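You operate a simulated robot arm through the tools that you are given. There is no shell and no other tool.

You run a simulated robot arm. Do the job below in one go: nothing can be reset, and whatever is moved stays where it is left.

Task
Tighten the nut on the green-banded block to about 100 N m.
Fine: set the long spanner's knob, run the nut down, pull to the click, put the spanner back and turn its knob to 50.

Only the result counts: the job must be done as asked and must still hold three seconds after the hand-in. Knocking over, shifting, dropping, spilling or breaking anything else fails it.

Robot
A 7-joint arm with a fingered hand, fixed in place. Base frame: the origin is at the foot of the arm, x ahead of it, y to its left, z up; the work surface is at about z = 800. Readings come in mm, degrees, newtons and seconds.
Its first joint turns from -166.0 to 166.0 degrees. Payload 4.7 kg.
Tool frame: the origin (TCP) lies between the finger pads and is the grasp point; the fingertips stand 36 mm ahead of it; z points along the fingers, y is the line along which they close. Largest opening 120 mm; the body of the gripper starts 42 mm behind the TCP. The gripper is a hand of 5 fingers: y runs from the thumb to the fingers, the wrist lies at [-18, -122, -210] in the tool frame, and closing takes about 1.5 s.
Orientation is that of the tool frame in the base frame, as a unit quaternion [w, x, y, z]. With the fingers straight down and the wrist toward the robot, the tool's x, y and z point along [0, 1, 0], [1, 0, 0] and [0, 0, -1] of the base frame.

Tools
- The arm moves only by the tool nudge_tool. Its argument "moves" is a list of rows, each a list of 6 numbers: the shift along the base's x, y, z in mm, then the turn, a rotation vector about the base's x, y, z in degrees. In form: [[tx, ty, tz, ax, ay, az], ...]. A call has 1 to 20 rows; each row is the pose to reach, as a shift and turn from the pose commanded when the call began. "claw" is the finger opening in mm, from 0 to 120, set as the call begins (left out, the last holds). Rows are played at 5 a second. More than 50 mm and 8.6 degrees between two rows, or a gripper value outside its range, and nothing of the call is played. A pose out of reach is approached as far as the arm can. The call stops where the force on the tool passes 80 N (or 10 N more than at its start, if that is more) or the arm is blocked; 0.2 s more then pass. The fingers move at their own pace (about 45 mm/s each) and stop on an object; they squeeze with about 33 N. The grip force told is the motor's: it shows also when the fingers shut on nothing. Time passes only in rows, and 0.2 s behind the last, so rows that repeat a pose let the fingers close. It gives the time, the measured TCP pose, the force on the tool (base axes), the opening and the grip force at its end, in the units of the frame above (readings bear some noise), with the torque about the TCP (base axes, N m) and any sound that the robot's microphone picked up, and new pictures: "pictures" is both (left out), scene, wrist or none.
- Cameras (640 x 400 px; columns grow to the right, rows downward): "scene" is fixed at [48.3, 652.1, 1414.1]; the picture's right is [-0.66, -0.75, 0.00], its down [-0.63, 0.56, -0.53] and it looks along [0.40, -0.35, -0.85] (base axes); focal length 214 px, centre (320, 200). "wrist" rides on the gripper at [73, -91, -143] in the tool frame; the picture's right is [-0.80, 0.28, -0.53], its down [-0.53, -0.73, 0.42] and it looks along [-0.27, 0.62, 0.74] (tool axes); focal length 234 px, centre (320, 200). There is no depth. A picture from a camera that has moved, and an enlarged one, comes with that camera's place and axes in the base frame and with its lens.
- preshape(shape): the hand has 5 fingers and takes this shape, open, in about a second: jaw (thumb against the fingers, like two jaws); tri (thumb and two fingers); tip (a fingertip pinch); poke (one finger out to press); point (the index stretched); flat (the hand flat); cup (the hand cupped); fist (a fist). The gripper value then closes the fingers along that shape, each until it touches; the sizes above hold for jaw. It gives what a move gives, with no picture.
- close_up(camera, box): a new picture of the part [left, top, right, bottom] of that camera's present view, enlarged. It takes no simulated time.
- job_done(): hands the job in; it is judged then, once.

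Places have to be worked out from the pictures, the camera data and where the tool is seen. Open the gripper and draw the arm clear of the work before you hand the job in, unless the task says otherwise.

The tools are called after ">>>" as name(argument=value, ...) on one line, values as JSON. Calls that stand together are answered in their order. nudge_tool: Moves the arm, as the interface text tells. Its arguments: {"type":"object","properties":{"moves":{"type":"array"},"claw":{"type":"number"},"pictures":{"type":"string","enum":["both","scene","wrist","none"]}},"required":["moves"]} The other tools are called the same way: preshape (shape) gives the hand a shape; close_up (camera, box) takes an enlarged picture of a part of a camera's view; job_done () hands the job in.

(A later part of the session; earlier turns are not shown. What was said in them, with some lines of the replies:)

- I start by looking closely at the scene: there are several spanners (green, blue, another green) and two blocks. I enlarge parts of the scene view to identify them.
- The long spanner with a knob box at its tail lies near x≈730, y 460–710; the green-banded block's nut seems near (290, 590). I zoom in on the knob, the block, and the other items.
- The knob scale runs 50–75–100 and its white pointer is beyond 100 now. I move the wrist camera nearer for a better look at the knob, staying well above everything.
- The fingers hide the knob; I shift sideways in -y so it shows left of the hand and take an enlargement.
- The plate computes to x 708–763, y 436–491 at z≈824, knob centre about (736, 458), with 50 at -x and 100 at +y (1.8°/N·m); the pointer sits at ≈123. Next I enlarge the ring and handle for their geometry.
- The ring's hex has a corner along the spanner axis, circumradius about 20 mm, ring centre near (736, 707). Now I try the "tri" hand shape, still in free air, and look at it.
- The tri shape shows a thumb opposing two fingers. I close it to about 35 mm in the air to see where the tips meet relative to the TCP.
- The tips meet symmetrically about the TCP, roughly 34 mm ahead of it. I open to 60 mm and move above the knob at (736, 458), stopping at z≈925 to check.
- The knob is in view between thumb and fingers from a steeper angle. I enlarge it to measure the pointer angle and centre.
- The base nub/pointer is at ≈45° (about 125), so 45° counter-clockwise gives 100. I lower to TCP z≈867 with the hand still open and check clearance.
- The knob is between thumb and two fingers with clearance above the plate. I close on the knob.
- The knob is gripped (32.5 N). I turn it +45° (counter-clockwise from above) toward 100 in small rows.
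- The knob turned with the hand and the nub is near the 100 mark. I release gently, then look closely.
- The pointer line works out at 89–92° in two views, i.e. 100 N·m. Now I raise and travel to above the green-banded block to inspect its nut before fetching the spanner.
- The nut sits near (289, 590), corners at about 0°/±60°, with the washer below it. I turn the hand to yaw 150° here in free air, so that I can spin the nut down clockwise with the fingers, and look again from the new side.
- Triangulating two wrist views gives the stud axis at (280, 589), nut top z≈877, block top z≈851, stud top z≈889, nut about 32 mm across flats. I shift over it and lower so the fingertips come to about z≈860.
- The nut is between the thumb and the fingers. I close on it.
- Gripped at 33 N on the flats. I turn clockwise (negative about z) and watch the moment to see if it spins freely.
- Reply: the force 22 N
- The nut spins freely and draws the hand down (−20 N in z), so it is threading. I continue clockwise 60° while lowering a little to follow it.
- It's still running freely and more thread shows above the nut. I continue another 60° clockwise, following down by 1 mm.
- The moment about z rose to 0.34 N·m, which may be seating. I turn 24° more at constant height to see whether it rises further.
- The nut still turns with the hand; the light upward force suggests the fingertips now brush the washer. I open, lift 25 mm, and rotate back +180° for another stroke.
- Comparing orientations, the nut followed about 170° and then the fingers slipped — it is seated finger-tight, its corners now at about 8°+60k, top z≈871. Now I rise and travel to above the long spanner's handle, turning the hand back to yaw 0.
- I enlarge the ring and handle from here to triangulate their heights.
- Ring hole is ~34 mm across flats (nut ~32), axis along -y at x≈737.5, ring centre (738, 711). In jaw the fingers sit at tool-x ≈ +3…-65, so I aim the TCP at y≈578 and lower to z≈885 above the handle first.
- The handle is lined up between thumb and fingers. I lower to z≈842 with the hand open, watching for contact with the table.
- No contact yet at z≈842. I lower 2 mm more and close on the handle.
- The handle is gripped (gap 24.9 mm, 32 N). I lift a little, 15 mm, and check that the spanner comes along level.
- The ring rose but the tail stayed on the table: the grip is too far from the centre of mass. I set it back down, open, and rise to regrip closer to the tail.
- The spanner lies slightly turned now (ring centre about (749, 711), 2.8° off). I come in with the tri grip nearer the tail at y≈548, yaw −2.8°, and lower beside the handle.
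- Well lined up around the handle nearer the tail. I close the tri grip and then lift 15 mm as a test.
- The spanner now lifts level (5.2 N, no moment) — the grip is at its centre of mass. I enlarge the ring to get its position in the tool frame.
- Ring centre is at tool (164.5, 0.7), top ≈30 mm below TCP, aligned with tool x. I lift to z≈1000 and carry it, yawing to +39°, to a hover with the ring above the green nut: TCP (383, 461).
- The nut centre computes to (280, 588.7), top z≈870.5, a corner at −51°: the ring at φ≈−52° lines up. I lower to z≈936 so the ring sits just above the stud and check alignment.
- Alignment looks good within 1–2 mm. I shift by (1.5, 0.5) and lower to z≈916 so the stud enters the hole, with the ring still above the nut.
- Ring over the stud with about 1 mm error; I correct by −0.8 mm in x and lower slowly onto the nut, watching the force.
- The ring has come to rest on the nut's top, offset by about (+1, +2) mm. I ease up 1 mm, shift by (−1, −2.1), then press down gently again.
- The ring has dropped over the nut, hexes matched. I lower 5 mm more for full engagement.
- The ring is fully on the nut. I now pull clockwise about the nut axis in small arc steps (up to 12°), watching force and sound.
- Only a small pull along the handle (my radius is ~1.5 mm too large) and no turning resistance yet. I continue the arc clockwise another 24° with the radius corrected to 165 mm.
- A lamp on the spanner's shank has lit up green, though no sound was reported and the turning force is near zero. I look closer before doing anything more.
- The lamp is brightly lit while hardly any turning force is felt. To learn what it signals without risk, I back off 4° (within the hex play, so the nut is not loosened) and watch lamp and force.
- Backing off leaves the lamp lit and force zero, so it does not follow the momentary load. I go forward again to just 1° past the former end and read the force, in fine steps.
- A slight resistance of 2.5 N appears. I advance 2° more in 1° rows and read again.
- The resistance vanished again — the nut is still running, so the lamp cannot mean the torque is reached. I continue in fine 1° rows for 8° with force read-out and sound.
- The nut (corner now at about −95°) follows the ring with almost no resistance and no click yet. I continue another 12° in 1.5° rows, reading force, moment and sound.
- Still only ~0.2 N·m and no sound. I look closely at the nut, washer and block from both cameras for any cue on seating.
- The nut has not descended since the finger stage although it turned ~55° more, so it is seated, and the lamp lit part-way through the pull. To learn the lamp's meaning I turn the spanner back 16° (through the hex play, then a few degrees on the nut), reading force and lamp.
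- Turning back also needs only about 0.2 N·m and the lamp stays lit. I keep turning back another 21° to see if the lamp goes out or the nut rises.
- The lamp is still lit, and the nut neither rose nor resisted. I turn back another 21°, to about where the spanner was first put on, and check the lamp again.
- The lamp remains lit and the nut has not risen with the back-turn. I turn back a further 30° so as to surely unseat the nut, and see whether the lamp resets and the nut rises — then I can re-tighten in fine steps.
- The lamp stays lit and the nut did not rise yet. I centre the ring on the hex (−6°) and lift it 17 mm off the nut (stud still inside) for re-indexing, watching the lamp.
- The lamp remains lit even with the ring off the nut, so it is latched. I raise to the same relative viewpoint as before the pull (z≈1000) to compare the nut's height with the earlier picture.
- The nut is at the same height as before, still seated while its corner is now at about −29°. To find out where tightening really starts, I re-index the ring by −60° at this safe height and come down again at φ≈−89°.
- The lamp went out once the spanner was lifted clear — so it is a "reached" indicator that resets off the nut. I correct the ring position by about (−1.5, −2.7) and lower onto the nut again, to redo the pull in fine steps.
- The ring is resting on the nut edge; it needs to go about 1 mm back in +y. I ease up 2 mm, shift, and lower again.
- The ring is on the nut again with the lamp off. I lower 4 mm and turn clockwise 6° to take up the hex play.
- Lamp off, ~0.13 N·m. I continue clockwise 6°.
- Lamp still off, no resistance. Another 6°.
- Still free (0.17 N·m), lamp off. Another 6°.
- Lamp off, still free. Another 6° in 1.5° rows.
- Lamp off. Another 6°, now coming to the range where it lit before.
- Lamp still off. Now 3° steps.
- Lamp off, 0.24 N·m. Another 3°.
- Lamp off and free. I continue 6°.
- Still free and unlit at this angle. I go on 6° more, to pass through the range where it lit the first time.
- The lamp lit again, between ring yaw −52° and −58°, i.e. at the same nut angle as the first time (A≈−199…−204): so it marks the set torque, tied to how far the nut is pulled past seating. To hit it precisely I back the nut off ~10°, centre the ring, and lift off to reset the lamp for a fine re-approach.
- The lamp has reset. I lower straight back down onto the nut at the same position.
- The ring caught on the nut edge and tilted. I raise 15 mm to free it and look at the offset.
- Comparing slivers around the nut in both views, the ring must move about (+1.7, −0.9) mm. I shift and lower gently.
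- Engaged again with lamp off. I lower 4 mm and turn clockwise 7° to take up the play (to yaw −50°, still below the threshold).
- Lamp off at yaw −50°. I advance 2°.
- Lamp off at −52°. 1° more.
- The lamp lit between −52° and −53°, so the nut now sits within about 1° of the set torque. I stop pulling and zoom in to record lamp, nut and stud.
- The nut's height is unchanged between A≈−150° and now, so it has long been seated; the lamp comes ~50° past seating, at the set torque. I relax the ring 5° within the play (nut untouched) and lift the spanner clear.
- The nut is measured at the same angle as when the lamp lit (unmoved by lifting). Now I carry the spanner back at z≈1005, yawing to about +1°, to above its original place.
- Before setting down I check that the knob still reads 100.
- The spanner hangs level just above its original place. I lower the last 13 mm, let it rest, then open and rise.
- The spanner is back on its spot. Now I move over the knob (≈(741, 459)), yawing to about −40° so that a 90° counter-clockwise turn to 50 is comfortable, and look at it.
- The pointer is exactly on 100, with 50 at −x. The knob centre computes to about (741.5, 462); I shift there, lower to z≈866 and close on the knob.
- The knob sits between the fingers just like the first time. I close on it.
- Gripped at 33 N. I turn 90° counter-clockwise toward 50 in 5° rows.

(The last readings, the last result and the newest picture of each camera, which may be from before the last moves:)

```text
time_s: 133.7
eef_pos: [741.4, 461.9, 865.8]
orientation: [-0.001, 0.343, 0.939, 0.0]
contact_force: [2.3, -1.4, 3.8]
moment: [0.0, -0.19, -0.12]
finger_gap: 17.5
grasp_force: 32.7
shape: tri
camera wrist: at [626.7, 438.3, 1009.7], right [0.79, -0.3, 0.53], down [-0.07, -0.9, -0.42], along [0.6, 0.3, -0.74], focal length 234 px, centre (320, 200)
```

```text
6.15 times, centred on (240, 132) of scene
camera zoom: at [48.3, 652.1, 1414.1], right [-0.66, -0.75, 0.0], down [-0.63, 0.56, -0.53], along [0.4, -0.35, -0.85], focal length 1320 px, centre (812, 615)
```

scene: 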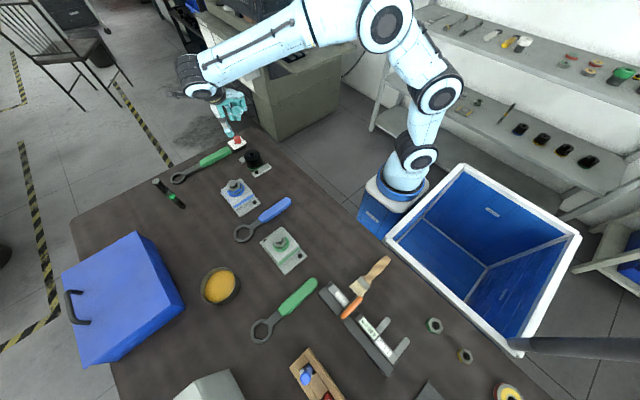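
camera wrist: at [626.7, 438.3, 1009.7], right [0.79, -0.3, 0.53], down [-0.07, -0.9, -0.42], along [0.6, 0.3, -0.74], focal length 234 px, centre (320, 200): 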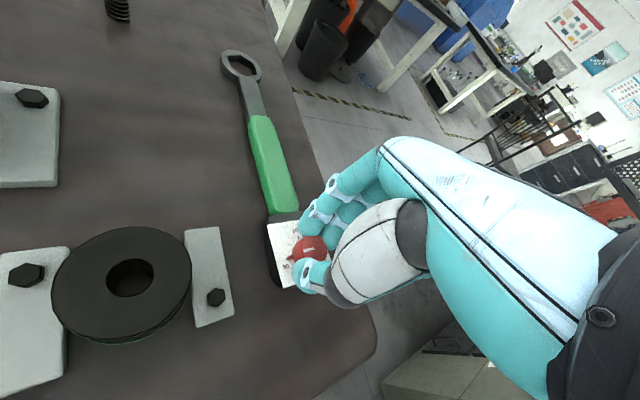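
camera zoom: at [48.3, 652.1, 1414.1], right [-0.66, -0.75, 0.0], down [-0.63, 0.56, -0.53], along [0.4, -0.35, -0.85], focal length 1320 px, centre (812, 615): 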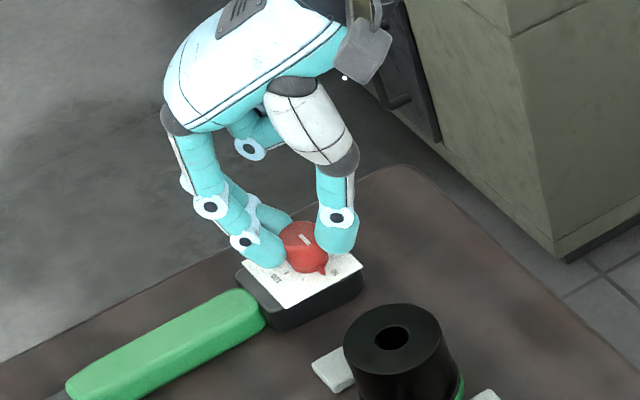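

The nub has come to the 50 mark. I release gently, rise, and inspect closely.

>>> nudge_tool(moves=[[0, 0, 0, 0, 0, 0], [0, 0, 0, 0, 0, 0], [0, 0, 0, 0, 0, 0], [0, 0, 0, 0, 0, 0], [0, 0, 15, 0, 0, 0], [0, 0, 40, 0, 0, 0], [0, 0, 60, 0, 0, 0], [0, 0, 60, 0, 0, 0]], claw=70, pictures="wrist")

>>> close_up(camera="wrist", box=[240, 215, 330, 290])

>>> close_up(camera="scene", box=[216, 120, 264, 160])

```text
time_s: 135.5
eef_pos: [741.6, 462.6, 927.1]
orientation: [0.0, 0.342, 0.94, 0.0]
contact_force: [0.3, 0.2, -0.1]
moment: [0.01, -0.01, 0.01]
finger_gap: 69.4
grasp_force: 0.1
shape: tri
camera wrist: at [626.3, 439.0, 1070.7], right [0.79, -0.3, 0.53], down [-0.07, -0.9, -0.42], along [0.6, 0.3, -0.74], focal length 234 px, centre (320, 200)
```

wrist: 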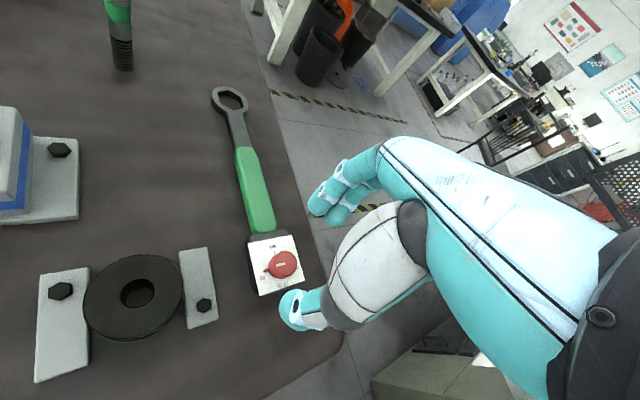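

```text
5.33 times, centred on (285, 252) of wrist
camera zoom: at [626.3, 439.0, 1070.7], right [0.79, -0.3, 0.53], down [-0.07, -0.9, -0.42], along [0.6, 0.3, -0.74], focal length 1249 px, centre (507, -80)
```

zoom: 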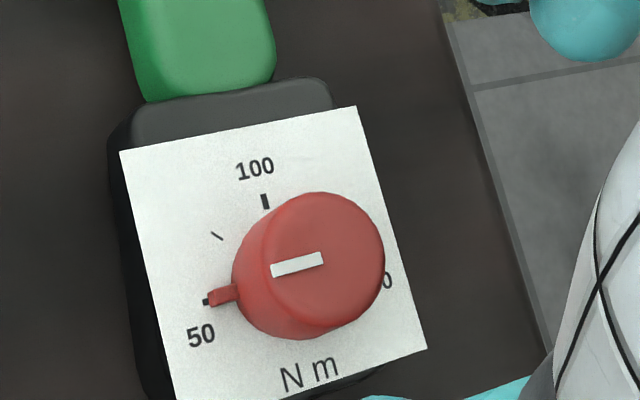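

```text
10.00 times, centred on (240, 140) of scene
camera zoom: at [48.3, 652.1, 1414.1], right [-0.66, -0.75, 0.0], down [-0.63, 0.56, -0.53], along [0.4, -0.35, -0.85], focal length 2145 px, centre (1120, 800)
```

zoom: 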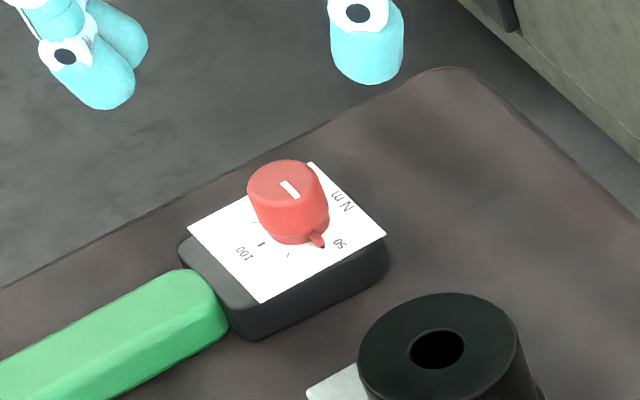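

The knob reads exactly 50. The spanner lies in place. As a final check I travel over the green block to inspect the nut closely (seated, undisturbed).

>>> nudge_tool(moves=[[0, 0, 40, 0, 0, 0], [-20, 5, 75, 0, 0, 0], [-65, 18, 80, 0, 0, 1], [-110, 30, 80, 0, 0, 2], [-155, 43, 80, 0, 0, 3], [-200, 55, 80, 0, 0, 4], [-245, 67, 80, 0, 0, 5], [-290, 80, 80, 0, 0, 6], [-335, 92, 80, 0, 0, 7], [-380, 104, 80, 0, 0, 8], [-425, 117, 75, 0, 0, 8], [-461, 127, 60, 0, 0, 8], [-461, 127, 40, 0, 0, 8], [-461, 127, 40, 0, 0, 8]], claw=70, pictures="both")

>>> close_up(camera="wrist", box=[255, 230, 319, 280])

>>> close_up(camera="scene", box=[150, 120, 278, 200])

```text
time_s: 138.5
eef_pos: [279.0, 589.4, 965.8]
orientation: [0.0, 0.277, 0.961, 0.001]
contact_force: [0.1, 0.0, -0.9]
moment: [-0.02, 0.01, -0.01]
finger_gap: 69.7
grasp_force: 0.1
shape: tri
camera wrist: at [168.5, 549.2, 1110.1], right [0.83, -0.19, 0.53], down [0.06, -0.9, -0.42], along [0.56, 0.38, -0.74], focal length 234 px, centre (320, 200)
```

scene: 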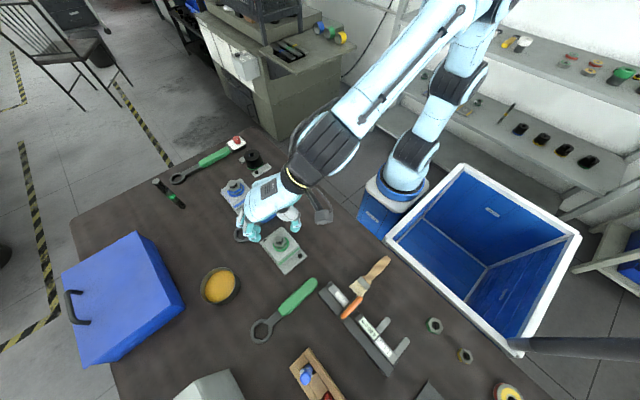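
wrist: 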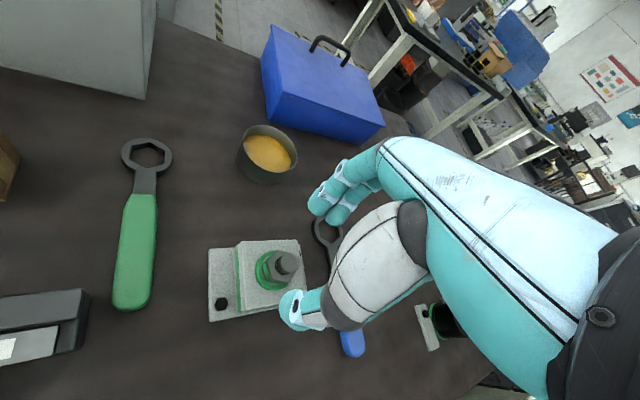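

```text
8.00 times, centred on (287, 255) of wrist
camera zoom: at [168.5, 549.2, 1110.1], right [0.83, -0.19, 0.53], down [0.06, -0.9, -0.42], along [0.56, 0.38, -0.74], focal length 1873 px, centre (584, -240)
```

zoom: 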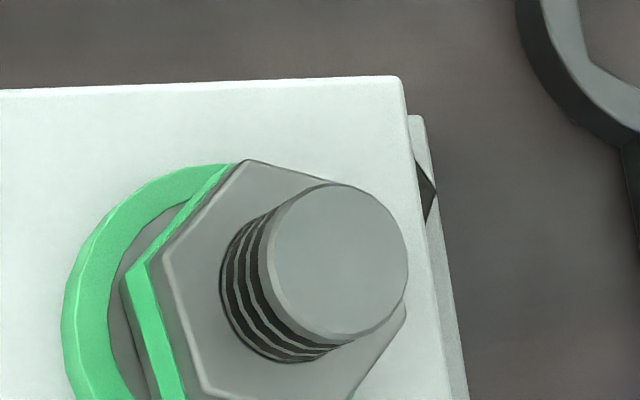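

```text
5.00 times, centred on (214, 160) of scene
camera zoom: at [48.3, 652.1, 1414.1], right [-0.66, -0.75, 0.0], down [-0.63, 0.56, -0.53], along [0.4, -0.35, -0.85], focal length 1072 px, centre (850, 400)
```

zoom: 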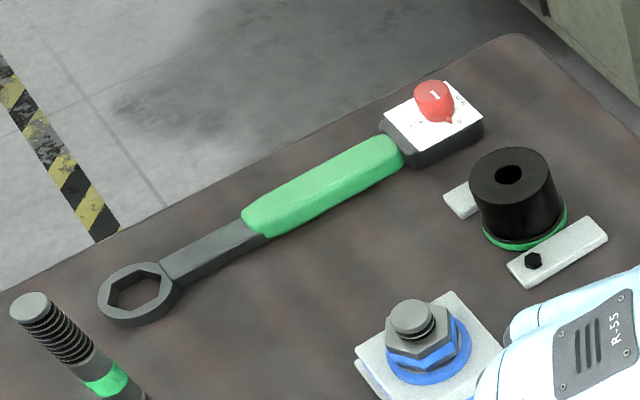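

>>> close_up(camera="wrist", box=[254, 246, 310, 290])

>>> close_up(camera="wrist", box=[260, 262, 292, 286])

>>> close_up(camera="scene", box=[264, 226, 304, 256])

```text
9.09 times, centred on (282, 268) of wrist
camera zoom: at [168.5, 549.2, 1110.1], right [0.83, -0.19, 0.53], down [0.06, -0.9, -0.42], along [0.56, 0.38, -0.74], focal length 2129 px, centre (666, -418)
```

zoom: 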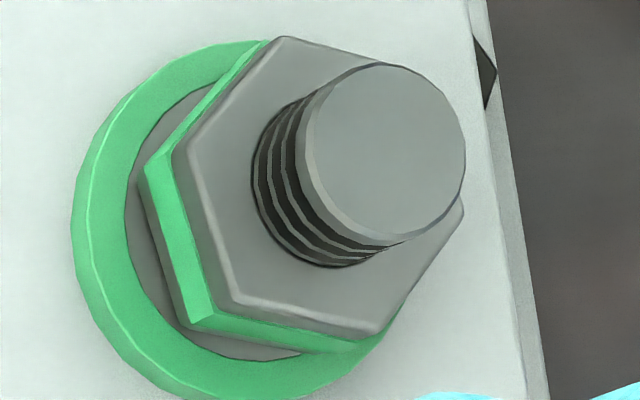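

```text
16.00 times, centred on (276, 274) of wrist
camera zoom: at [168.5, 549.2, 1110.1], right [0.83, -0.19, 0.53], down [0.06, -0.9, -0.42], along [0.56, 0.38, -0.74], focal length 3747 px, centre (1024, -984)
```

zoom: 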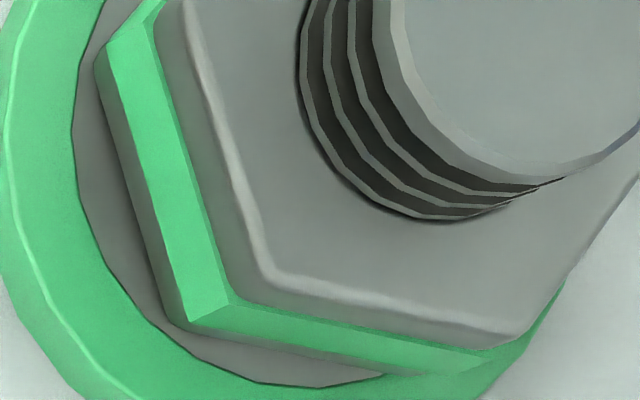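

```text
13.33 times, centred on (284, 241) of scene
camera zoom: at [48.3, 652.1, 1414.1], right [-0.66, -0.75, 0.0], down [-0.63, 0.56, -0.53], along [0.4, -0.35, -0.85], focal length 2860 px, centre (800, -347)
```

zoom: 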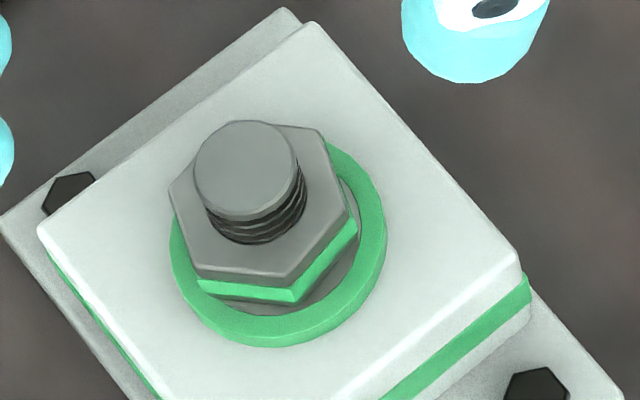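

The nut sits flush on its washer, the spanner lies at its original place with the knob on 50, and nothing else has moved. I open the hand fully and retreat to the starting pose, clear of the work.

>>> nudge_tool(moves=[[0, 0, 40, 0, 0, 0], [10, -5, 85, 0, 0, -3], [40, -25, 120, 0, 0, -9], [75, -45, 145, 0, 0, -16], [110, -70, 160, 0, 0, -23], [145, -90, 160, 0, 0, -30], [180, -110, 160, 0, 0, -37], [215, -135, 160, 0, 0, -45], [253, -157, 160, 0, 0, -53], [253, -157, 160, 0, 0, -57], [253, -157, 160, 0, 0, -57]], claw=120, pictures="both")

>>> close_up(camera="scene", box=[140, 120, 340, 245])

```text
refused: row 3 steps farther than a row can; nothing moved
```

```text
3.20 times, centred on (240, 182) of scene
camera zoom: at [48.3, 652.1, 1414.1], right [-0.66, -0.75, 0.0], down [-0.63, 0.56, -0.53], along [0.4, -0.35, -0.85], focal length 686 px, centre (576, 256)
```

zoom: 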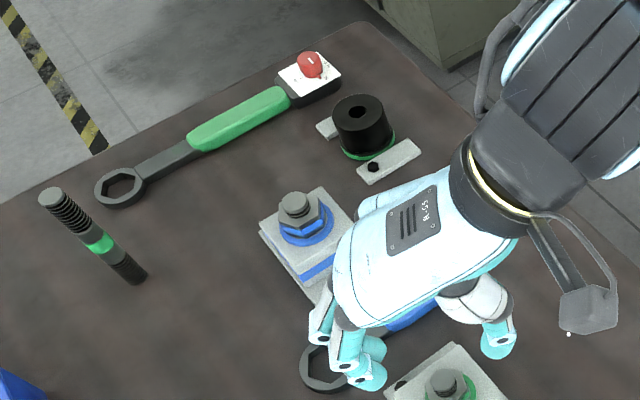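

The row was too long, so nothing moved. I repeat the retreat with smaller rows.

>>> nudge_tool(moves=[[0, 0, 40, 0, 0, 0], [0, 0, 80, 0, 0, 0], [15, -10, 115, 0, 0, -4], [40, -25, 145, 0, 0, -9], [75, -45, 160, 0, 0, -16], [112, -68, 160, 0, 0, -23], [148, -91, 160, 0, 0, -30], [184, -114, 160, 0, 0, -37], [220, -137, 160, 0, 0, -45], [253, -157, 160, 0, 0, -52], [253, -157, 160, 0, 0, -57], [253, -157, 160, 0, 0, -57]], claw=120, pictures="both")

>>> close_up(camera="scene", box=[140, 120, 340, 245])

```text
time_s: 141.1
eef_pos: [535.0, 431.9, 1127.1]
orientation: [0.001, 0.702, 0.712, 0.0]
contact_force: [-0.2, -0.4, 0.8]
moment: [0.01, 0.0, -0.02]
finger_gap: 119.7
grasp_force: 0.0
shape: tri
camera wrist: at [442.7, 503.4, 1270.4], right [0.29, -0.8, 0.53], down [-0.73, -0.54, -0.42], along [0.62, -0.26, -0.74], focal length 234 px, centre (320, 200)
```

scene: 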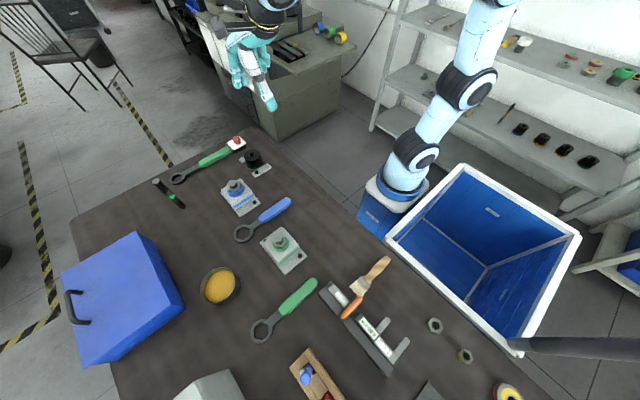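
wrist: 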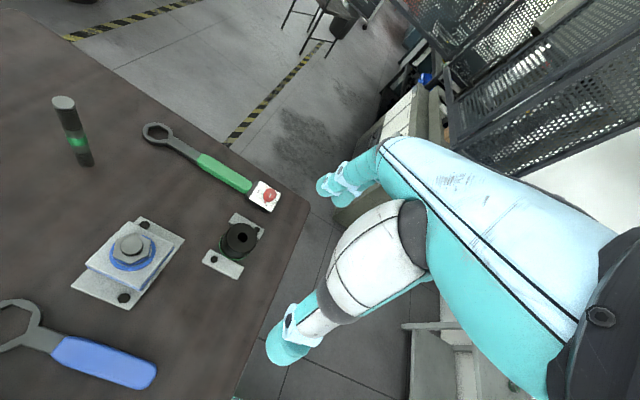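

```text
3.20 times, centred on (240, 182) of scene
camera zoom: at [48.3, 652.1, 1414.1], right [-0.66, -0.75, 0.0], down [-0.63, 0.56, -0.53], along [0.4, -0.35, -0.85], focal length 686 px, centre (576, 256)
```

zoom: 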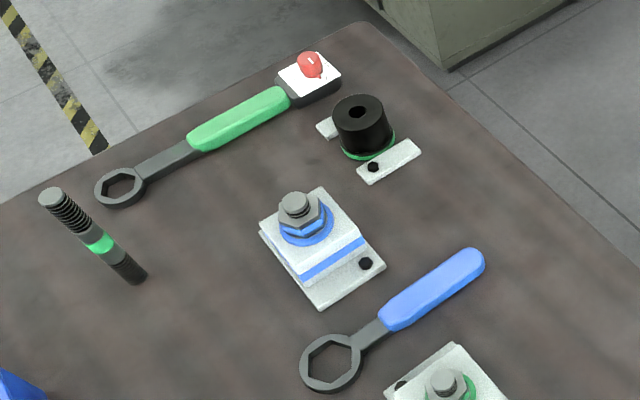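

Everything matches the start picture: spanner back in place with its knob on 50, blue items untouched, arm clear and hand open. I hand the job in.

>>> job_done()

```text
The job is handed in.
```

I handed the job in with the nut on the green-banded block pulled to the spanner's set point. I never heard a click, though, so I can't be sure it sits at 100 N m.

- **Knob for the pull:** I set the long spanner to 100. Two camera views put the pointer within about 1–2 N m of the mark, and it still read 100 after the pull.
- **Running down:** I spun the nut down with the fingers. In the last close-ups it sits flush on its washer.
- **The pull:** I stopped within about 1° of where the lamp on the spanner's shank lights. The lamp came on at the same nut angle every time I could pin it down, so I took it as "set torque reached". The microphone picked up no sound at any point, and the force sensor felt almost no turning resistance, so nothing else confirms the torque.
- **Overshoot:** On the first pull I didn't yet know what the lamp meant and turned the nut more than 20° past where it lights. I then backed it off well below that point and re-tightened in small steps up to the lamp. If the peak torque counts, that first pull could be a problem.
- **Spanner back:** It lies within roughly 6 mm of where it started, with the knob on the 50 mark.
- **Everything else:** Nothing else looks moved compared with the first pictures. The hand is open and the arm is back near its starting pose.
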